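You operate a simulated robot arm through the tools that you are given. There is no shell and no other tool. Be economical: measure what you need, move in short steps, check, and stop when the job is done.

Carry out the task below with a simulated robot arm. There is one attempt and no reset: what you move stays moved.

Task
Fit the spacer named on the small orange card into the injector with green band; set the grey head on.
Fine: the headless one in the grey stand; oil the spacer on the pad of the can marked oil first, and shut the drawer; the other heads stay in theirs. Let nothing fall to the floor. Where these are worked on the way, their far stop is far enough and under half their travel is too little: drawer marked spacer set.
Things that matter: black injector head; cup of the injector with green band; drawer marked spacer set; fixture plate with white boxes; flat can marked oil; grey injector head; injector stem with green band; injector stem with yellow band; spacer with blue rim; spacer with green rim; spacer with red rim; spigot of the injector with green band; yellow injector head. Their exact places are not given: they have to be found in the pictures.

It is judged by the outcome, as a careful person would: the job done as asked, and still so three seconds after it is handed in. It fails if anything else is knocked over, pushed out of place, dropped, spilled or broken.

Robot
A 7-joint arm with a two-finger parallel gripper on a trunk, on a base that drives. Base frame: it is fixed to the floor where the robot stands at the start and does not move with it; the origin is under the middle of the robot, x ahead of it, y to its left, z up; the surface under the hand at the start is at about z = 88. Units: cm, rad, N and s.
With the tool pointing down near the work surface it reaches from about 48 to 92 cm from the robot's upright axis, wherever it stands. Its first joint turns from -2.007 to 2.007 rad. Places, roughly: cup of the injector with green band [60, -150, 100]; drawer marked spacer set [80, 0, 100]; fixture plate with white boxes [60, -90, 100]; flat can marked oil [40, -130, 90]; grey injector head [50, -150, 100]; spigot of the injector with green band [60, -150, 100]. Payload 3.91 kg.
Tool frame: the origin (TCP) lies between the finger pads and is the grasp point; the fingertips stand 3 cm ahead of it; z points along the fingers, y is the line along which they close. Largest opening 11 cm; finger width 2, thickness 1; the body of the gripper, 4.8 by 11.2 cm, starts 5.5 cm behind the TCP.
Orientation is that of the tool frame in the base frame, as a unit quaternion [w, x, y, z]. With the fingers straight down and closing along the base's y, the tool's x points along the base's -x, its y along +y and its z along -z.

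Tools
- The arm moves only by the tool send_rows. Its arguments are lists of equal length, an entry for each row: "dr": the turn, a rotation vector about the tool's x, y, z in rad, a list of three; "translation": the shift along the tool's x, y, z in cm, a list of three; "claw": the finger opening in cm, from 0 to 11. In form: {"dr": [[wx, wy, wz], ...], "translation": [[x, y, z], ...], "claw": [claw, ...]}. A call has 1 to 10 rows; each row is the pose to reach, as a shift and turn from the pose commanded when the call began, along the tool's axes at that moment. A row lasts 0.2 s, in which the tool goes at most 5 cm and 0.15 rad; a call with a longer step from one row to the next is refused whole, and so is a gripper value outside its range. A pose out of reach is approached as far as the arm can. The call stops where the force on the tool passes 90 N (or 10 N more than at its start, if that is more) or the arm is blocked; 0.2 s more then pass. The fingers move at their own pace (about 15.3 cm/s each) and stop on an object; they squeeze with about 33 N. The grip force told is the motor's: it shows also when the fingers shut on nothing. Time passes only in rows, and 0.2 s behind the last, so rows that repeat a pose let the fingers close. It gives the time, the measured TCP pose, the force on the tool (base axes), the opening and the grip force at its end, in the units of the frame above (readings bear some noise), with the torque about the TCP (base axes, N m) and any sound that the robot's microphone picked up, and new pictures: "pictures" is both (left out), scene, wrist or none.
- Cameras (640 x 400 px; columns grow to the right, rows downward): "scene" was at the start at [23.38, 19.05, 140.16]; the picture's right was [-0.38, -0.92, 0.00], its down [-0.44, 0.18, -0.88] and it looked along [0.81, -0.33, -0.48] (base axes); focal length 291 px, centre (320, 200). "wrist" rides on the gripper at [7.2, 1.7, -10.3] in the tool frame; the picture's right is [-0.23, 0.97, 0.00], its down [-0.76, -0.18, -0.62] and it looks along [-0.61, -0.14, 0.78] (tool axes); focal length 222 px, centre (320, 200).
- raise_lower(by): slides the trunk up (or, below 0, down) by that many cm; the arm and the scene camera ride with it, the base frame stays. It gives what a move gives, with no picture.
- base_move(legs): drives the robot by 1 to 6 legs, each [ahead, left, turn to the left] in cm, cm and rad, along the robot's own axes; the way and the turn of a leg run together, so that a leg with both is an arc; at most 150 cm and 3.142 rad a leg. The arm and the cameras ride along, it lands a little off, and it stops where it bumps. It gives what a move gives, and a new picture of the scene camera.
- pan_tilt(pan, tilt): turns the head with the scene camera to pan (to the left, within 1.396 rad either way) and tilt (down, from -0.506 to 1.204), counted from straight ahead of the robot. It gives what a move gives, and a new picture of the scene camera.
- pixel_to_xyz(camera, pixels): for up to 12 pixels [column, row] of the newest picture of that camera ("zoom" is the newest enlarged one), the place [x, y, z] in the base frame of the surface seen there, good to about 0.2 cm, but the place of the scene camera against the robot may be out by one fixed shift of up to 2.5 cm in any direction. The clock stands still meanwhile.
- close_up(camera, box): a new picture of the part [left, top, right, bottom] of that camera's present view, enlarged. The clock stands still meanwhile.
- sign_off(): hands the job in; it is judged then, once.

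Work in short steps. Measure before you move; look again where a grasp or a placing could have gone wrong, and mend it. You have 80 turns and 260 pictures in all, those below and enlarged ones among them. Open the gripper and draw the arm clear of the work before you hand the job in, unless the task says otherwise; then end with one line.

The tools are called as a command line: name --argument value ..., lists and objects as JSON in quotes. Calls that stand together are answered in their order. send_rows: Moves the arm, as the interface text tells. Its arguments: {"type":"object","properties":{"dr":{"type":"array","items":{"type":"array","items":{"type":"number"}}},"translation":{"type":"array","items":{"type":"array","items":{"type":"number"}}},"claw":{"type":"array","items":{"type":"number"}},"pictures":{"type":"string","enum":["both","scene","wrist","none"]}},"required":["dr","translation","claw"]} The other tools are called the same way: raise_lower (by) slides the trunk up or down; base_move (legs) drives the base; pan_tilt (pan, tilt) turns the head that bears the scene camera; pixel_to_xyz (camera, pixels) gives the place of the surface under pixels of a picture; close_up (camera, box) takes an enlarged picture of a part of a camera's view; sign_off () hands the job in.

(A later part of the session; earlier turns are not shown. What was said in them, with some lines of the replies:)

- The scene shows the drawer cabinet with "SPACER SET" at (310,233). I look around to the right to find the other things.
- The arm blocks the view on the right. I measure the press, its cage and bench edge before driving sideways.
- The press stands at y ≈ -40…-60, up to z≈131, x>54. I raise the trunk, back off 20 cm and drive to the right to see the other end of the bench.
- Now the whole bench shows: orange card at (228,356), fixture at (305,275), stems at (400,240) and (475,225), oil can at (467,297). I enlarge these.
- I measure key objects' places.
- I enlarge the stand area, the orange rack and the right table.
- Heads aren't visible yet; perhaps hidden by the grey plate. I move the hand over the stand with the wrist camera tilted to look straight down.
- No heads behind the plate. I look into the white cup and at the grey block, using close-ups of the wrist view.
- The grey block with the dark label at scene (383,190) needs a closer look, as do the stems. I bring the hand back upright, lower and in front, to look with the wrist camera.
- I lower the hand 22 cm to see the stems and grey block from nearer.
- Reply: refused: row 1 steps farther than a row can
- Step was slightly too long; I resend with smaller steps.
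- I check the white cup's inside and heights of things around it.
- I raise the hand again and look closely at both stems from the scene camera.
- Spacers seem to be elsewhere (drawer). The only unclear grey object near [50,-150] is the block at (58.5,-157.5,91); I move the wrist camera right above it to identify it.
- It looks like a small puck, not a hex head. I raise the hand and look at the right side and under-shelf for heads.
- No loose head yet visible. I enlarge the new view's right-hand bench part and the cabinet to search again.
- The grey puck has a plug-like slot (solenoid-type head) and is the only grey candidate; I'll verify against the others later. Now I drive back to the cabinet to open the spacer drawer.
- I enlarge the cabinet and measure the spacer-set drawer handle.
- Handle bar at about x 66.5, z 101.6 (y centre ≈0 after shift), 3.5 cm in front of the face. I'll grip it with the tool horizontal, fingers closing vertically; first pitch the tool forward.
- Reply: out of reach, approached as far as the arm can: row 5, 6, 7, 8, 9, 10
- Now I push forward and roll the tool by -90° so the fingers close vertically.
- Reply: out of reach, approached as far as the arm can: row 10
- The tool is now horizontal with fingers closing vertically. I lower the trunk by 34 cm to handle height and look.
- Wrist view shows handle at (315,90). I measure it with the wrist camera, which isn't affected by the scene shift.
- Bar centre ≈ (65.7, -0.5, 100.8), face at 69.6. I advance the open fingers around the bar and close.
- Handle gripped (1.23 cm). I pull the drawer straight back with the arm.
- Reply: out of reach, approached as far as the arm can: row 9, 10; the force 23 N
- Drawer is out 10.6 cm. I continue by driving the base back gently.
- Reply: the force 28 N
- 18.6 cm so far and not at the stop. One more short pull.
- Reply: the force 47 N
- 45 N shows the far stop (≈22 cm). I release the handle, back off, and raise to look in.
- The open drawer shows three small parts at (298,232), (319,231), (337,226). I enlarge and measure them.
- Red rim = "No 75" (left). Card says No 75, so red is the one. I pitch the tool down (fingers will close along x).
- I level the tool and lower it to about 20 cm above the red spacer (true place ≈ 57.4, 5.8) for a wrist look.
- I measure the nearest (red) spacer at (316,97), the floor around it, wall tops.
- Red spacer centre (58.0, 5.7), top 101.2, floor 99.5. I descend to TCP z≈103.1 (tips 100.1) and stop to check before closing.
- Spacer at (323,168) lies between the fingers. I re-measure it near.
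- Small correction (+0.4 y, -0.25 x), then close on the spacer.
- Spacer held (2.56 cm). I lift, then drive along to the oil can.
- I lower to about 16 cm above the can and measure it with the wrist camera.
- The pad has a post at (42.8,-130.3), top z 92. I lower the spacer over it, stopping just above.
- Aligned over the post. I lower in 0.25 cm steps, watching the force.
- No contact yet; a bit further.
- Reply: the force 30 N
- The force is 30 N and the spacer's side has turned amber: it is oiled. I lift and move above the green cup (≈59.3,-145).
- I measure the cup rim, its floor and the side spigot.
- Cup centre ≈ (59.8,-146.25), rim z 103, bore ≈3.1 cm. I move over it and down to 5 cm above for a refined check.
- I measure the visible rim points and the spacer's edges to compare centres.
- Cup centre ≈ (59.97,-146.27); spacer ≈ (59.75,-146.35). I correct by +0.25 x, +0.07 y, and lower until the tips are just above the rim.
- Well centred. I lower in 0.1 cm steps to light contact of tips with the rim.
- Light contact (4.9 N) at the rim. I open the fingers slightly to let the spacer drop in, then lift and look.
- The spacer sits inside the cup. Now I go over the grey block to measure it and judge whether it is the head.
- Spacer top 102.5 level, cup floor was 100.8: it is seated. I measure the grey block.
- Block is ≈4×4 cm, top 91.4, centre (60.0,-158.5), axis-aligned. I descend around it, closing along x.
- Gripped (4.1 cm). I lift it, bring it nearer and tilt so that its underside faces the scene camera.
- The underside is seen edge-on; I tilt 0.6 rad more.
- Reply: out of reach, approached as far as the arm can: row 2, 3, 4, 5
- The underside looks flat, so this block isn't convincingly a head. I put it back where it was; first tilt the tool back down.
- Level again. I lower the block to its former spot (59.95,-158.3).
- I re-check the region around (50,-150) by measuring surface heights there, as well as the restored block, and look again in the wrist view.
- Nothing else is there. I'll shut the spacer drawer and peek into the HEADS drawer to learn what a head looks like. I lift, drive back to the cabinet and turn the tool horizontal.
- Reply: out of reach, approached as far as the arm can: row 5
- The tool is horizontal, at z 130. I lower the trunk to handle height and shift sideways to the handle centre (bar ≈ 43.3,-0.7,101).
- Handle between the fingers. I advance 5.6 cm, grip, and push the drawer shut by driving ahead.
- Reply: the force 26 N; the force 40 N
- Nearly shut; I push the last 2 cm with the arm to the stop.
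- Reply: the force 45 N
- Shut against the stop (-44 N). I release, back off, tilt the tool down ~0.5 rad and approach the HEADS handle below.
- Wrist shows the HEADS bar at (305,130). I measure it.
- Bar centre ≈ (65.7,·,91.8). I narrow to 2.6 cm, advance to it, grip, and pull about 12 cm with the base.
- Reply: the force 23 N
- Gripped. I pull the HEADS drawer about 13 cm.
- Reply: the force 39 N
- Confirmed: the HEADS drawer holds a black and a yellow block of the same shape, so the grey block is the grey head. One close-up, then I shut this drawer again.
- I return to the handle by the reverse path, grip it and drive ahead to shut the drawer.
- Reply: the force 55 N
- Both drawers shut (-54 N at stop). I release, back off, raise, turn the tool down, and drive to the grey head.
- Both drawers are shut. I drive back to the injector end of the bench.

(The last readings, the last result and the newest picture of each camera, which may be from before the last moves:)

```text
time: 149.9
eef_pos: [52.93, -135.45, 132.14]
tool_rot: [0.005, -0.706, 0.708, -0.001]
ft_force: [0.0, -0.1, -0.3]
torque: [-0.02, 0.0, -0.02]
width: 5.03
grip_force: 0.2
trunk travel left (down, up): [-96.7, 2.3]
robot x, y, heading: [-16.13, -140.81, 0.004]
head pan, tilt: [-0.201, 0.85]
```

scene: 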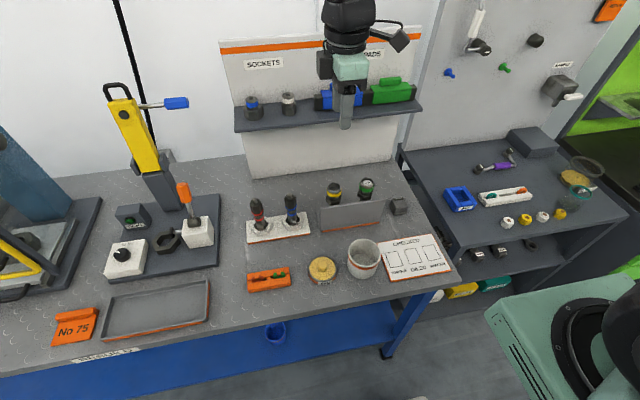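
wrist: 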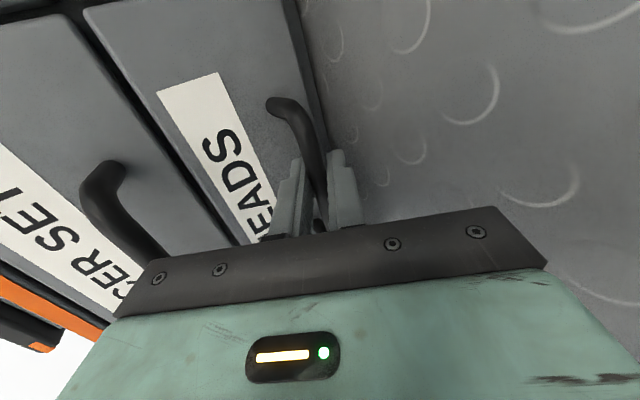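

I move over the grey head (≈60,-158.3) and look with the wrist camera.

send_rows --dr '[[0, 0, 0], [0, 0, 0], [0, 0, 0], [0, 0, 0], [0, 0, 0], [0, 0, 0], [0, 0, 0], [0, 0, 0], [0, 0, 0]]' --translation '[[4, -1, 0], [8, -2, 0], [12, -3, 0], [16, -4, 1], [20, -6, 3], [22.8, -6.9, 7], [22.8, -6.9, 11], [22.8, -6.9, 15], [22.8, -6.9, 19]]' --claw '[8, 8, 8, 8, 8, 8, 8, 8, 8]' --pictures "wrist"

close_up --camera "wrist" --box '[270, 50, 390, 240]'

```text
time: 151.9
eef_pos: [59.95, -158.38, 113.05]
tool_rot: [0.004, -0.706, 0.708, -0.002]
ft_force: [-0.2, -0.3, -0.3]
torque: [-0.06, -0.02, -0.01]
width: 8.0
grip_force: 0.0
trunk travel left (down, up): [-96.7, 2.3]
robot x, y, heading: [-15.83, -140.73, 0.002]
head pan, tilt: [-0.201, 0.85]
```

wrist: 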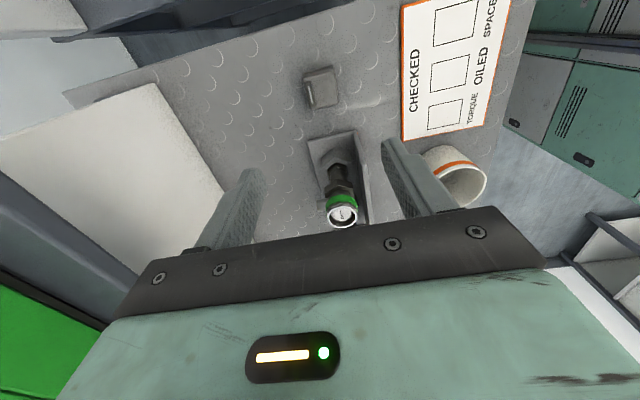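

```text
2.11 times, centred on (330, 145) of wrist
```

zoom: 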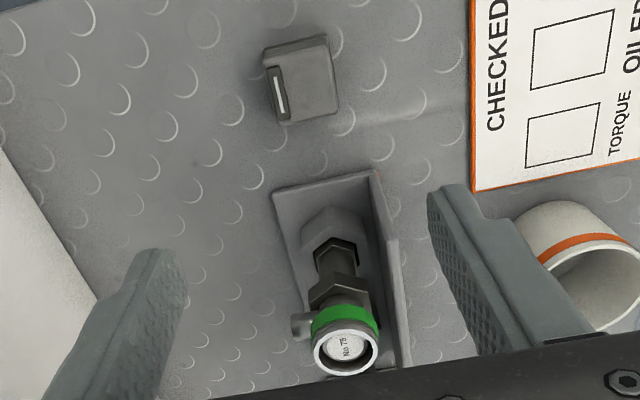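

The grey head is where I left it. I descend, grip it, and lift to z ≈ 115.

send_rows --dr '[[0, 0, 0], [0, 0, 0], [0, 0, 0], [0, 0, 0], [0, 0, 0], [0, 0, 0], [0, 0, 0], [0, 0, 0], [0, 0, 0]]' --translation '[[0, 0.2, 4], [0, 0.2, 8], [0, 0.2, 12], [0, 0.2, 16], [0, 0.2, 19], [0, 0.2, 20.8], [0, 0.2, 20.8], [0, 0.2, 20.8], [0, 0.2, 20.8]]' --claw '[8, 8, 8, 8, 8, 8, 4, 2, 2]' --pictures "none"

send_rows --dr '[[0, 0, 0], [0, 0, 0], [0, 0, 0], [0, 0, 0], [0, 0, 0], [0, 0, 0]]' --translation '[[0, 0, -3], [0, 0, -7], [0, 0, -11], [0, 0, -15], [0, 0, -19], [0, 0, -23]]' --claw '[2, 2, 2, 2, 2, 2]' --pictures "wrist"

```text
time: 153.9
eef_pos: [60.0, -158.07, 92.35]
tool_rot: [0.003, -0.706, 0.709, -0.001]
ft_force: [-1.0, -0.5, 0.1]
torque: [0.01, -0.04, 0.0]
width: 4.12
grip_force: 33.0
trunk travel left (down, up): [-96.7, 2.3]
robot x, y, heading: [-16.39, -141.12, 0.003]
head pan, tilt: [-0.201, 0.85]
```

```text
time: 155.3
eef_pos: [59.49, -158.2, 115.29]
tool_rot: [0.004, -0.705, 0.709, -0.002]
ft_force: [0.6, -0.2, -1.4]
torque: [0.03, -0.03, 0.03]
width: 4.16
grip_force: 33.1
trunk travel left (down, up): [-96.7, 2.3]
robot x, y, heading: [-15.83, -140.9, 0.003]
head pan, tilt: [-0.201, 0.85]
```

wrist: 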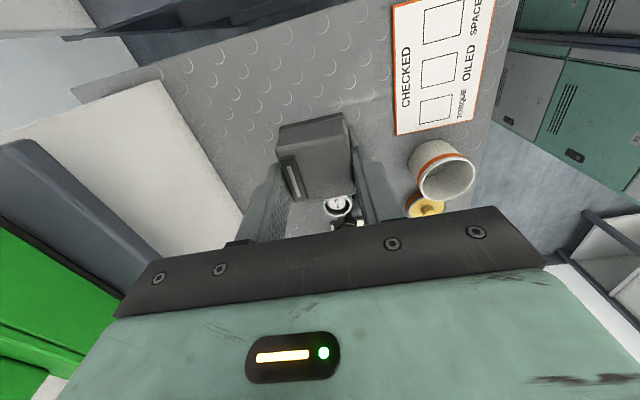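

Head held (4.16). I measure its top in the wrist view to know its centre relative to the TCP.

pixel_to_xyz --camera "wrist" --pixels '[[281, 152], [347, 145], [351, 190], [300, 197], [315, 150], [325, 193], [325, 170], [310, 128]]'

close_up --camera "wrist" --box '[260, 100, 370, 220]'

```text
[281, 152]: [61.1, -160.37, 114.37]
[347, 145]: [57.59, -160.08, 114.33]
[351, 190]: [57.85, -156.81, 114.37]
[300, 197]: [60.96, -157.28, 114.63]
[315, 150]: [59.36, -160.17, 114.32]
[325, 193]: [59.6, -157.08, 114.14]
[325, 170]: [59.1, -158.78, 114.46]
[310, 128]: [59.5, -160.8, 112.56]
```

```text
3.33 times, centred on (315, 160) of wrist
```

zoom: 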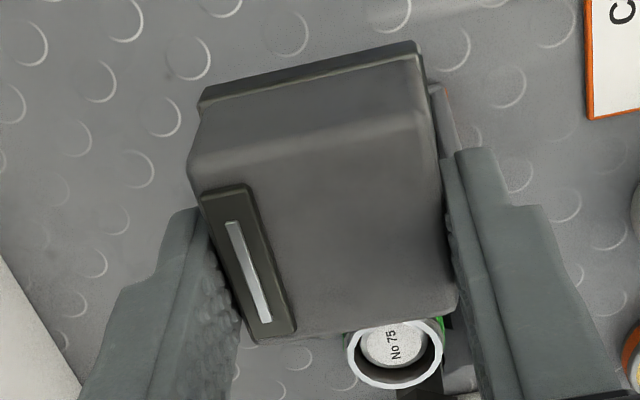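

Head centre is at TCP −0.4 in y. I re-measure the cup's rim in this view to fix the target.

pixel_to_xyz --camera "wrist" --pixels '[[325, 207], [350, 204], [337, 215], [329, 213], [346, 212], [337, 204]]'

```text
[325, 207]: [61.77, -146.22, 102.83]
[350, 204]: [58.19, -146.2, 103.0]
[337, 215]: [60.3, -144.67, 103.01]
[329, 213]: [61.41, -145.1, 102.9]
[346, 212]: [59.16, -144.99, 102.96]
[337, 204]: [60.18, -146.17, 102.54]
```

Cup centre (60.0,-146.35). I move the head over it and lower to about 1.2 cm above the rim.

send_rows --dr '[[0, 0, 0], [0, 0, 0], [0, 0, 0], [0, 0, 0], [0, 0, 0], [0, 0, 0]]' --translation '[[-4, -0.2, 0], [-8, -0.4, 0], [-12.25, -0.45, 0], [-12.25, -0.45, 3], [-12.25, -0.45, 5.5], [-12.25, -0.45, 6.8]]' --claw '[2, 2, 2, 2, 2, 2]'

close_up --camera "scene" --box '[320, 130, 420, 220]'

close_up --camera "wrist" --box '[260, 90, 370, 220]'

```text
time: 156.7
eef_pos: [60.25, -145.95, 108.61]
tool_rot: [0.005, -0.706, 0.709, -0.002]
ft_force: [0.7, -0.3, -0.6]
torque: [0.01, -0.05, 0.03]
width: 4.11
grip_force: 32.9
trunk travel left (down, up): [-96.7, 2.3]
robot x, y, heading: [-15.78, -140.96, 0.007]
head pan, tilt: [-0.201, 0.85]
```

scene: 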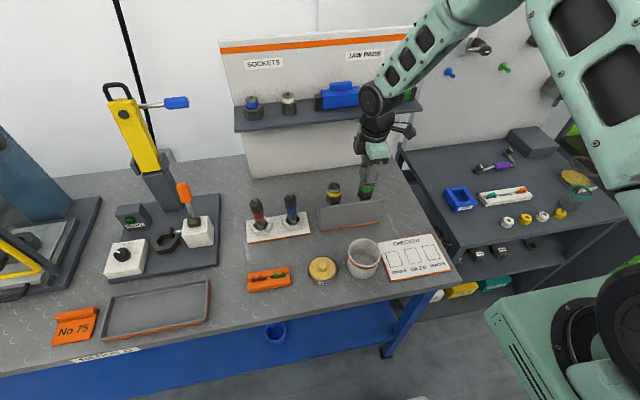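
wrist: 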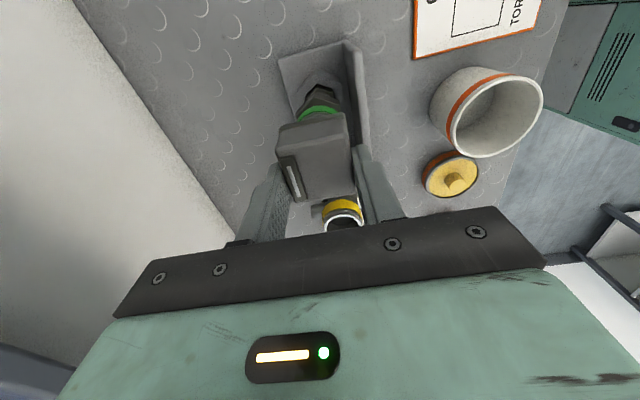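

```text
4.44 times, centred on (370, 175) of scene
```

zoom: 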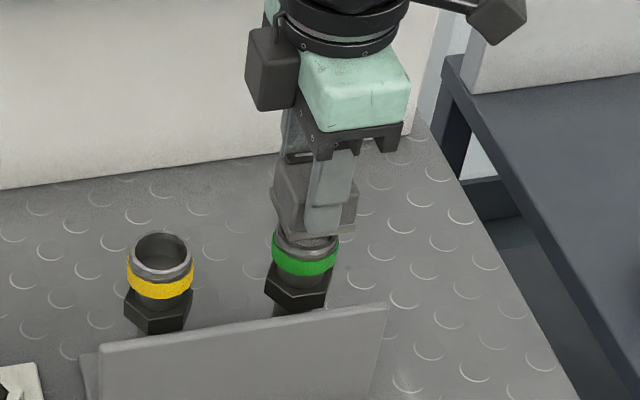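

```text
3.08 times, centred on (315, 155) of wrist
5 turns are left
```

zoom: 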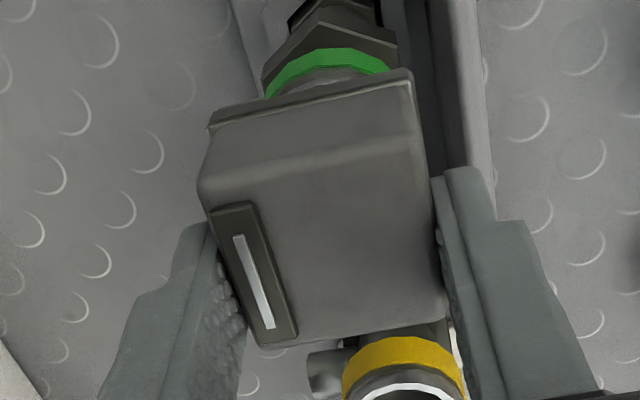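

Few turns are left. Head is aligned over the cup; I lower 1.5 cm gently (x −0.2) and read the force.

send_rows --dr '[[0, 0, 0], [0, 0, 0], [0, 0, 0], [0, 0, 0], [0, 0, 0], [0, 0, 0]]' --translation '[[0, 0.2, 0.4], [0, 0.2, 0.8], [0, 0.2, 1.0], [0, 0.2, 1.2], [0, 0.2, 1.35], [0, 0.2, 1.5]]' --claw '[2, 2, 2, 2, 2, 2]' --pictures "wrist"

close_up --camera "scene" --box '[340, 150, 400, 210]'

```text
time: 158.1
eef_pos: [60.05, -145.84, 107.31]
tool_rot: [0.005, -0.706, 0.709, -0.003]
ft_force: [-2.9, -0.6, 22.2]
torque: [-0.11, 0.52, -0.04]
width: 4.1
grip_force: 32.9
trunk travel left (down, up): [-96.7, 2.3]
robot x, y, heading: [-15.89, -141.12, 0.003]
head pan, tilt: [-0.201, 0.85]
```

wrist: 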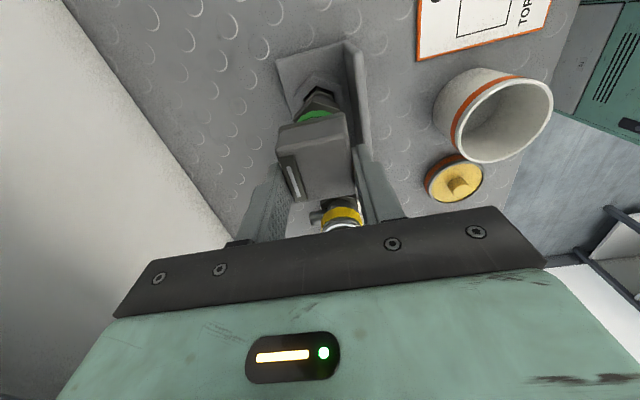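

```text
6.67 times, centred on (370, 180) of scene
4 turns are left
```

zoom: 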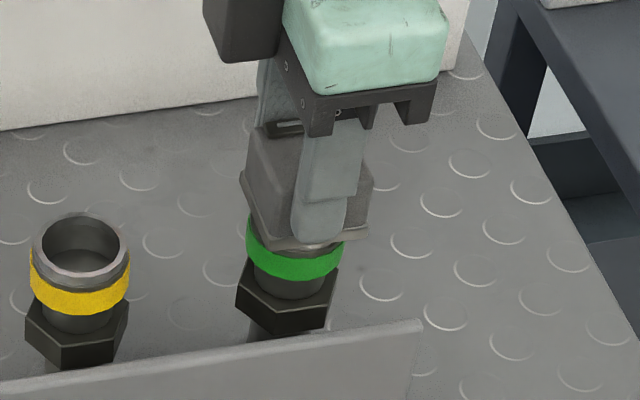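

22 N contact at the expected height (rim 103). I ease off slightly, open, lift clear, and look.

send_rows --dr '[[0, 0, 0], [0, 0, 0], [0, 0, 0], [0, 0, 0], [0, 0, 0], [0, 0, 0], [0, 0, 0], [0, 0, 0]]' --translation '[[0, 0, -0.1], [0, 0, -0.1], [0, 0, -0.1], [0, 0, -0.1], [0, 0, -3], [0, 0, -6], [0, 0, -9], [0, 0, -12]]' --claw '[2, 5, 7, 7, 7, 7, 7, 7]' --pictures "wrist"

close_up --camera "scene" --box '[340, 150, 400, 210]'

close_up --camera "wrist" --box '[260, 50, 390, 200]'

```text
time: 159.9
eef_pos: [59.86, -145.89, 118.97]
tool_rot: [0.003, -0.706, 0.709, -0.001]
ft_force: [0.1, -0.3, -0.1]
torque: [-0.01, -0.01, 0.03]
width: 6.99
grip_force: 0.0
trunk travel left (down, up): [-96.7, 2.3]
robot x, y, heading: [-15.67, -141.1, 0.005]
head pan, tilt: [-0.201, 0.85]
```

wrist: 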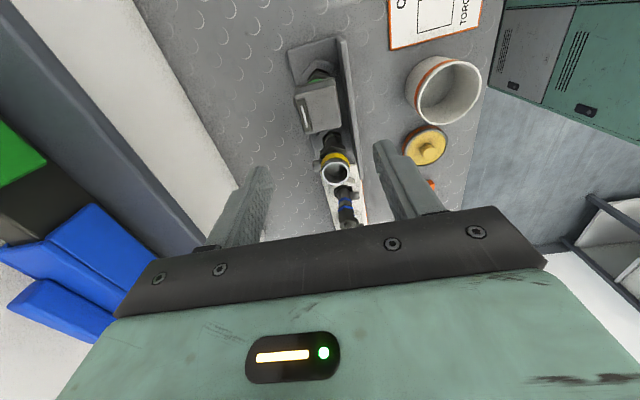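

```text
6.67 times, centred on (370, 180) of scene
```

zoom: 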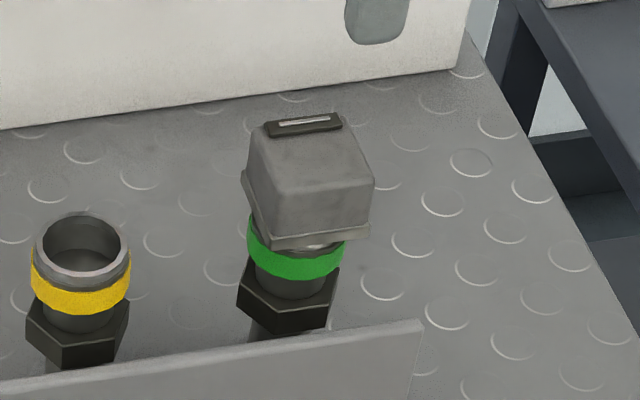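

```text
2.67 times, centred on (325, 125) of wrist
3 turns are left
```

zoom: 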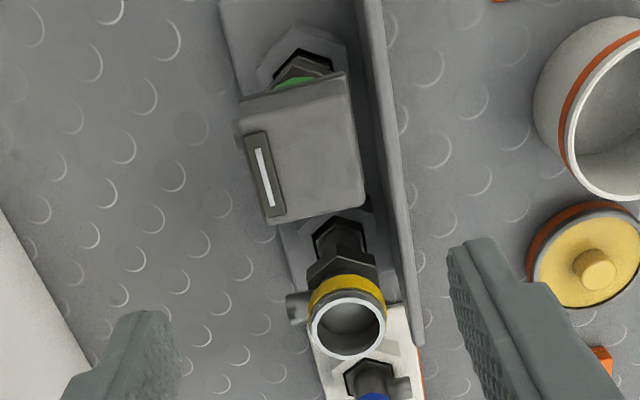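

The head sits on the green injector's cup. I check its level and draw the arm further clear.

pixel_to_xyz --camera "wrist" --pixels '[[298, 97], [333, 90], [338, 121], [312, 128], [320, 110]]'

send_rows --dr '[[0, 0, 0], [0, 0, 0], [0, 0, 0], [0, 0, 0]]' --translation '[[0, 0, -4], [0, 1, -8], [0, 4, -10], [0, 8, -11]]' --claw '[7, 7, 7, 7]' --pictures "scene"

close_up --camera "scene" --box '[300, 140, 440, 240]'

```text
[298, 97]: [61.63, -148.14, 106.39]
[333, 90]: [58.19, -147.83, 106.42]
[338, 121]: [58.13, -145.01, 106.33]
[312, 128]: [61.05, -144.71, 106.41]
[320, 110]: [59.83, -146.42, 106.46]
```

```text
time: 160.9
eef_pos: [51.59, -145.91, 129.79]
tool_rot: [0.004, -0.706, 0.708, -0.001]
ft_force: [1.3, -0.6, 0.0]
torque: [0.0, 0.03, -0.03]
width: 6.98
grip_force: 0.1
trunk travel left (down, up): [-96.7, 2.3]
robot x, y, heading: [-16.1, -141.23, 0.007]
head pan, tilt: [-0.201, 0.85]
```

scene: 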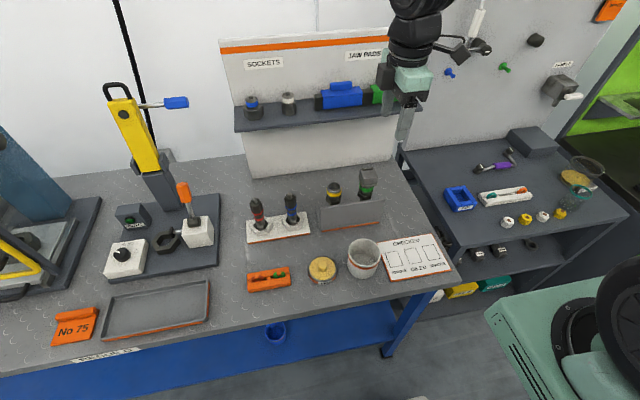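

```text
4.00 times, centred on (370, 190) of scene
2 turns are left
```

zoom: 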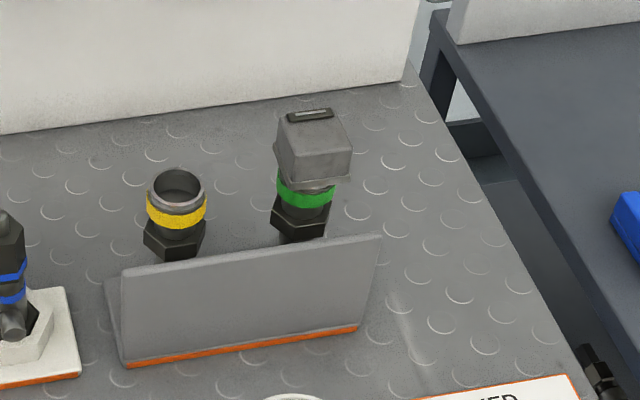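

The head's top is level at z 106.4 and centred over the cup at (59.9,-146.4). Both drawers are shut and the arm is clear with the gripper open, so I hand in.

sign_off

```text
The job is handed in.
```

I oiled spacer No 75 (red rim) on the can's pad, seated it in the cup of the green-band injector, set the grey head level on top, and shut the spacer-set drawer. I took the small grey block on the bench for the grey head. I also opened the HEADS drawer to check this: it holds matching black and yellow blocks, which I did not touch, and I shut it again. The head rests on the cup's rim rather than locking onto it.
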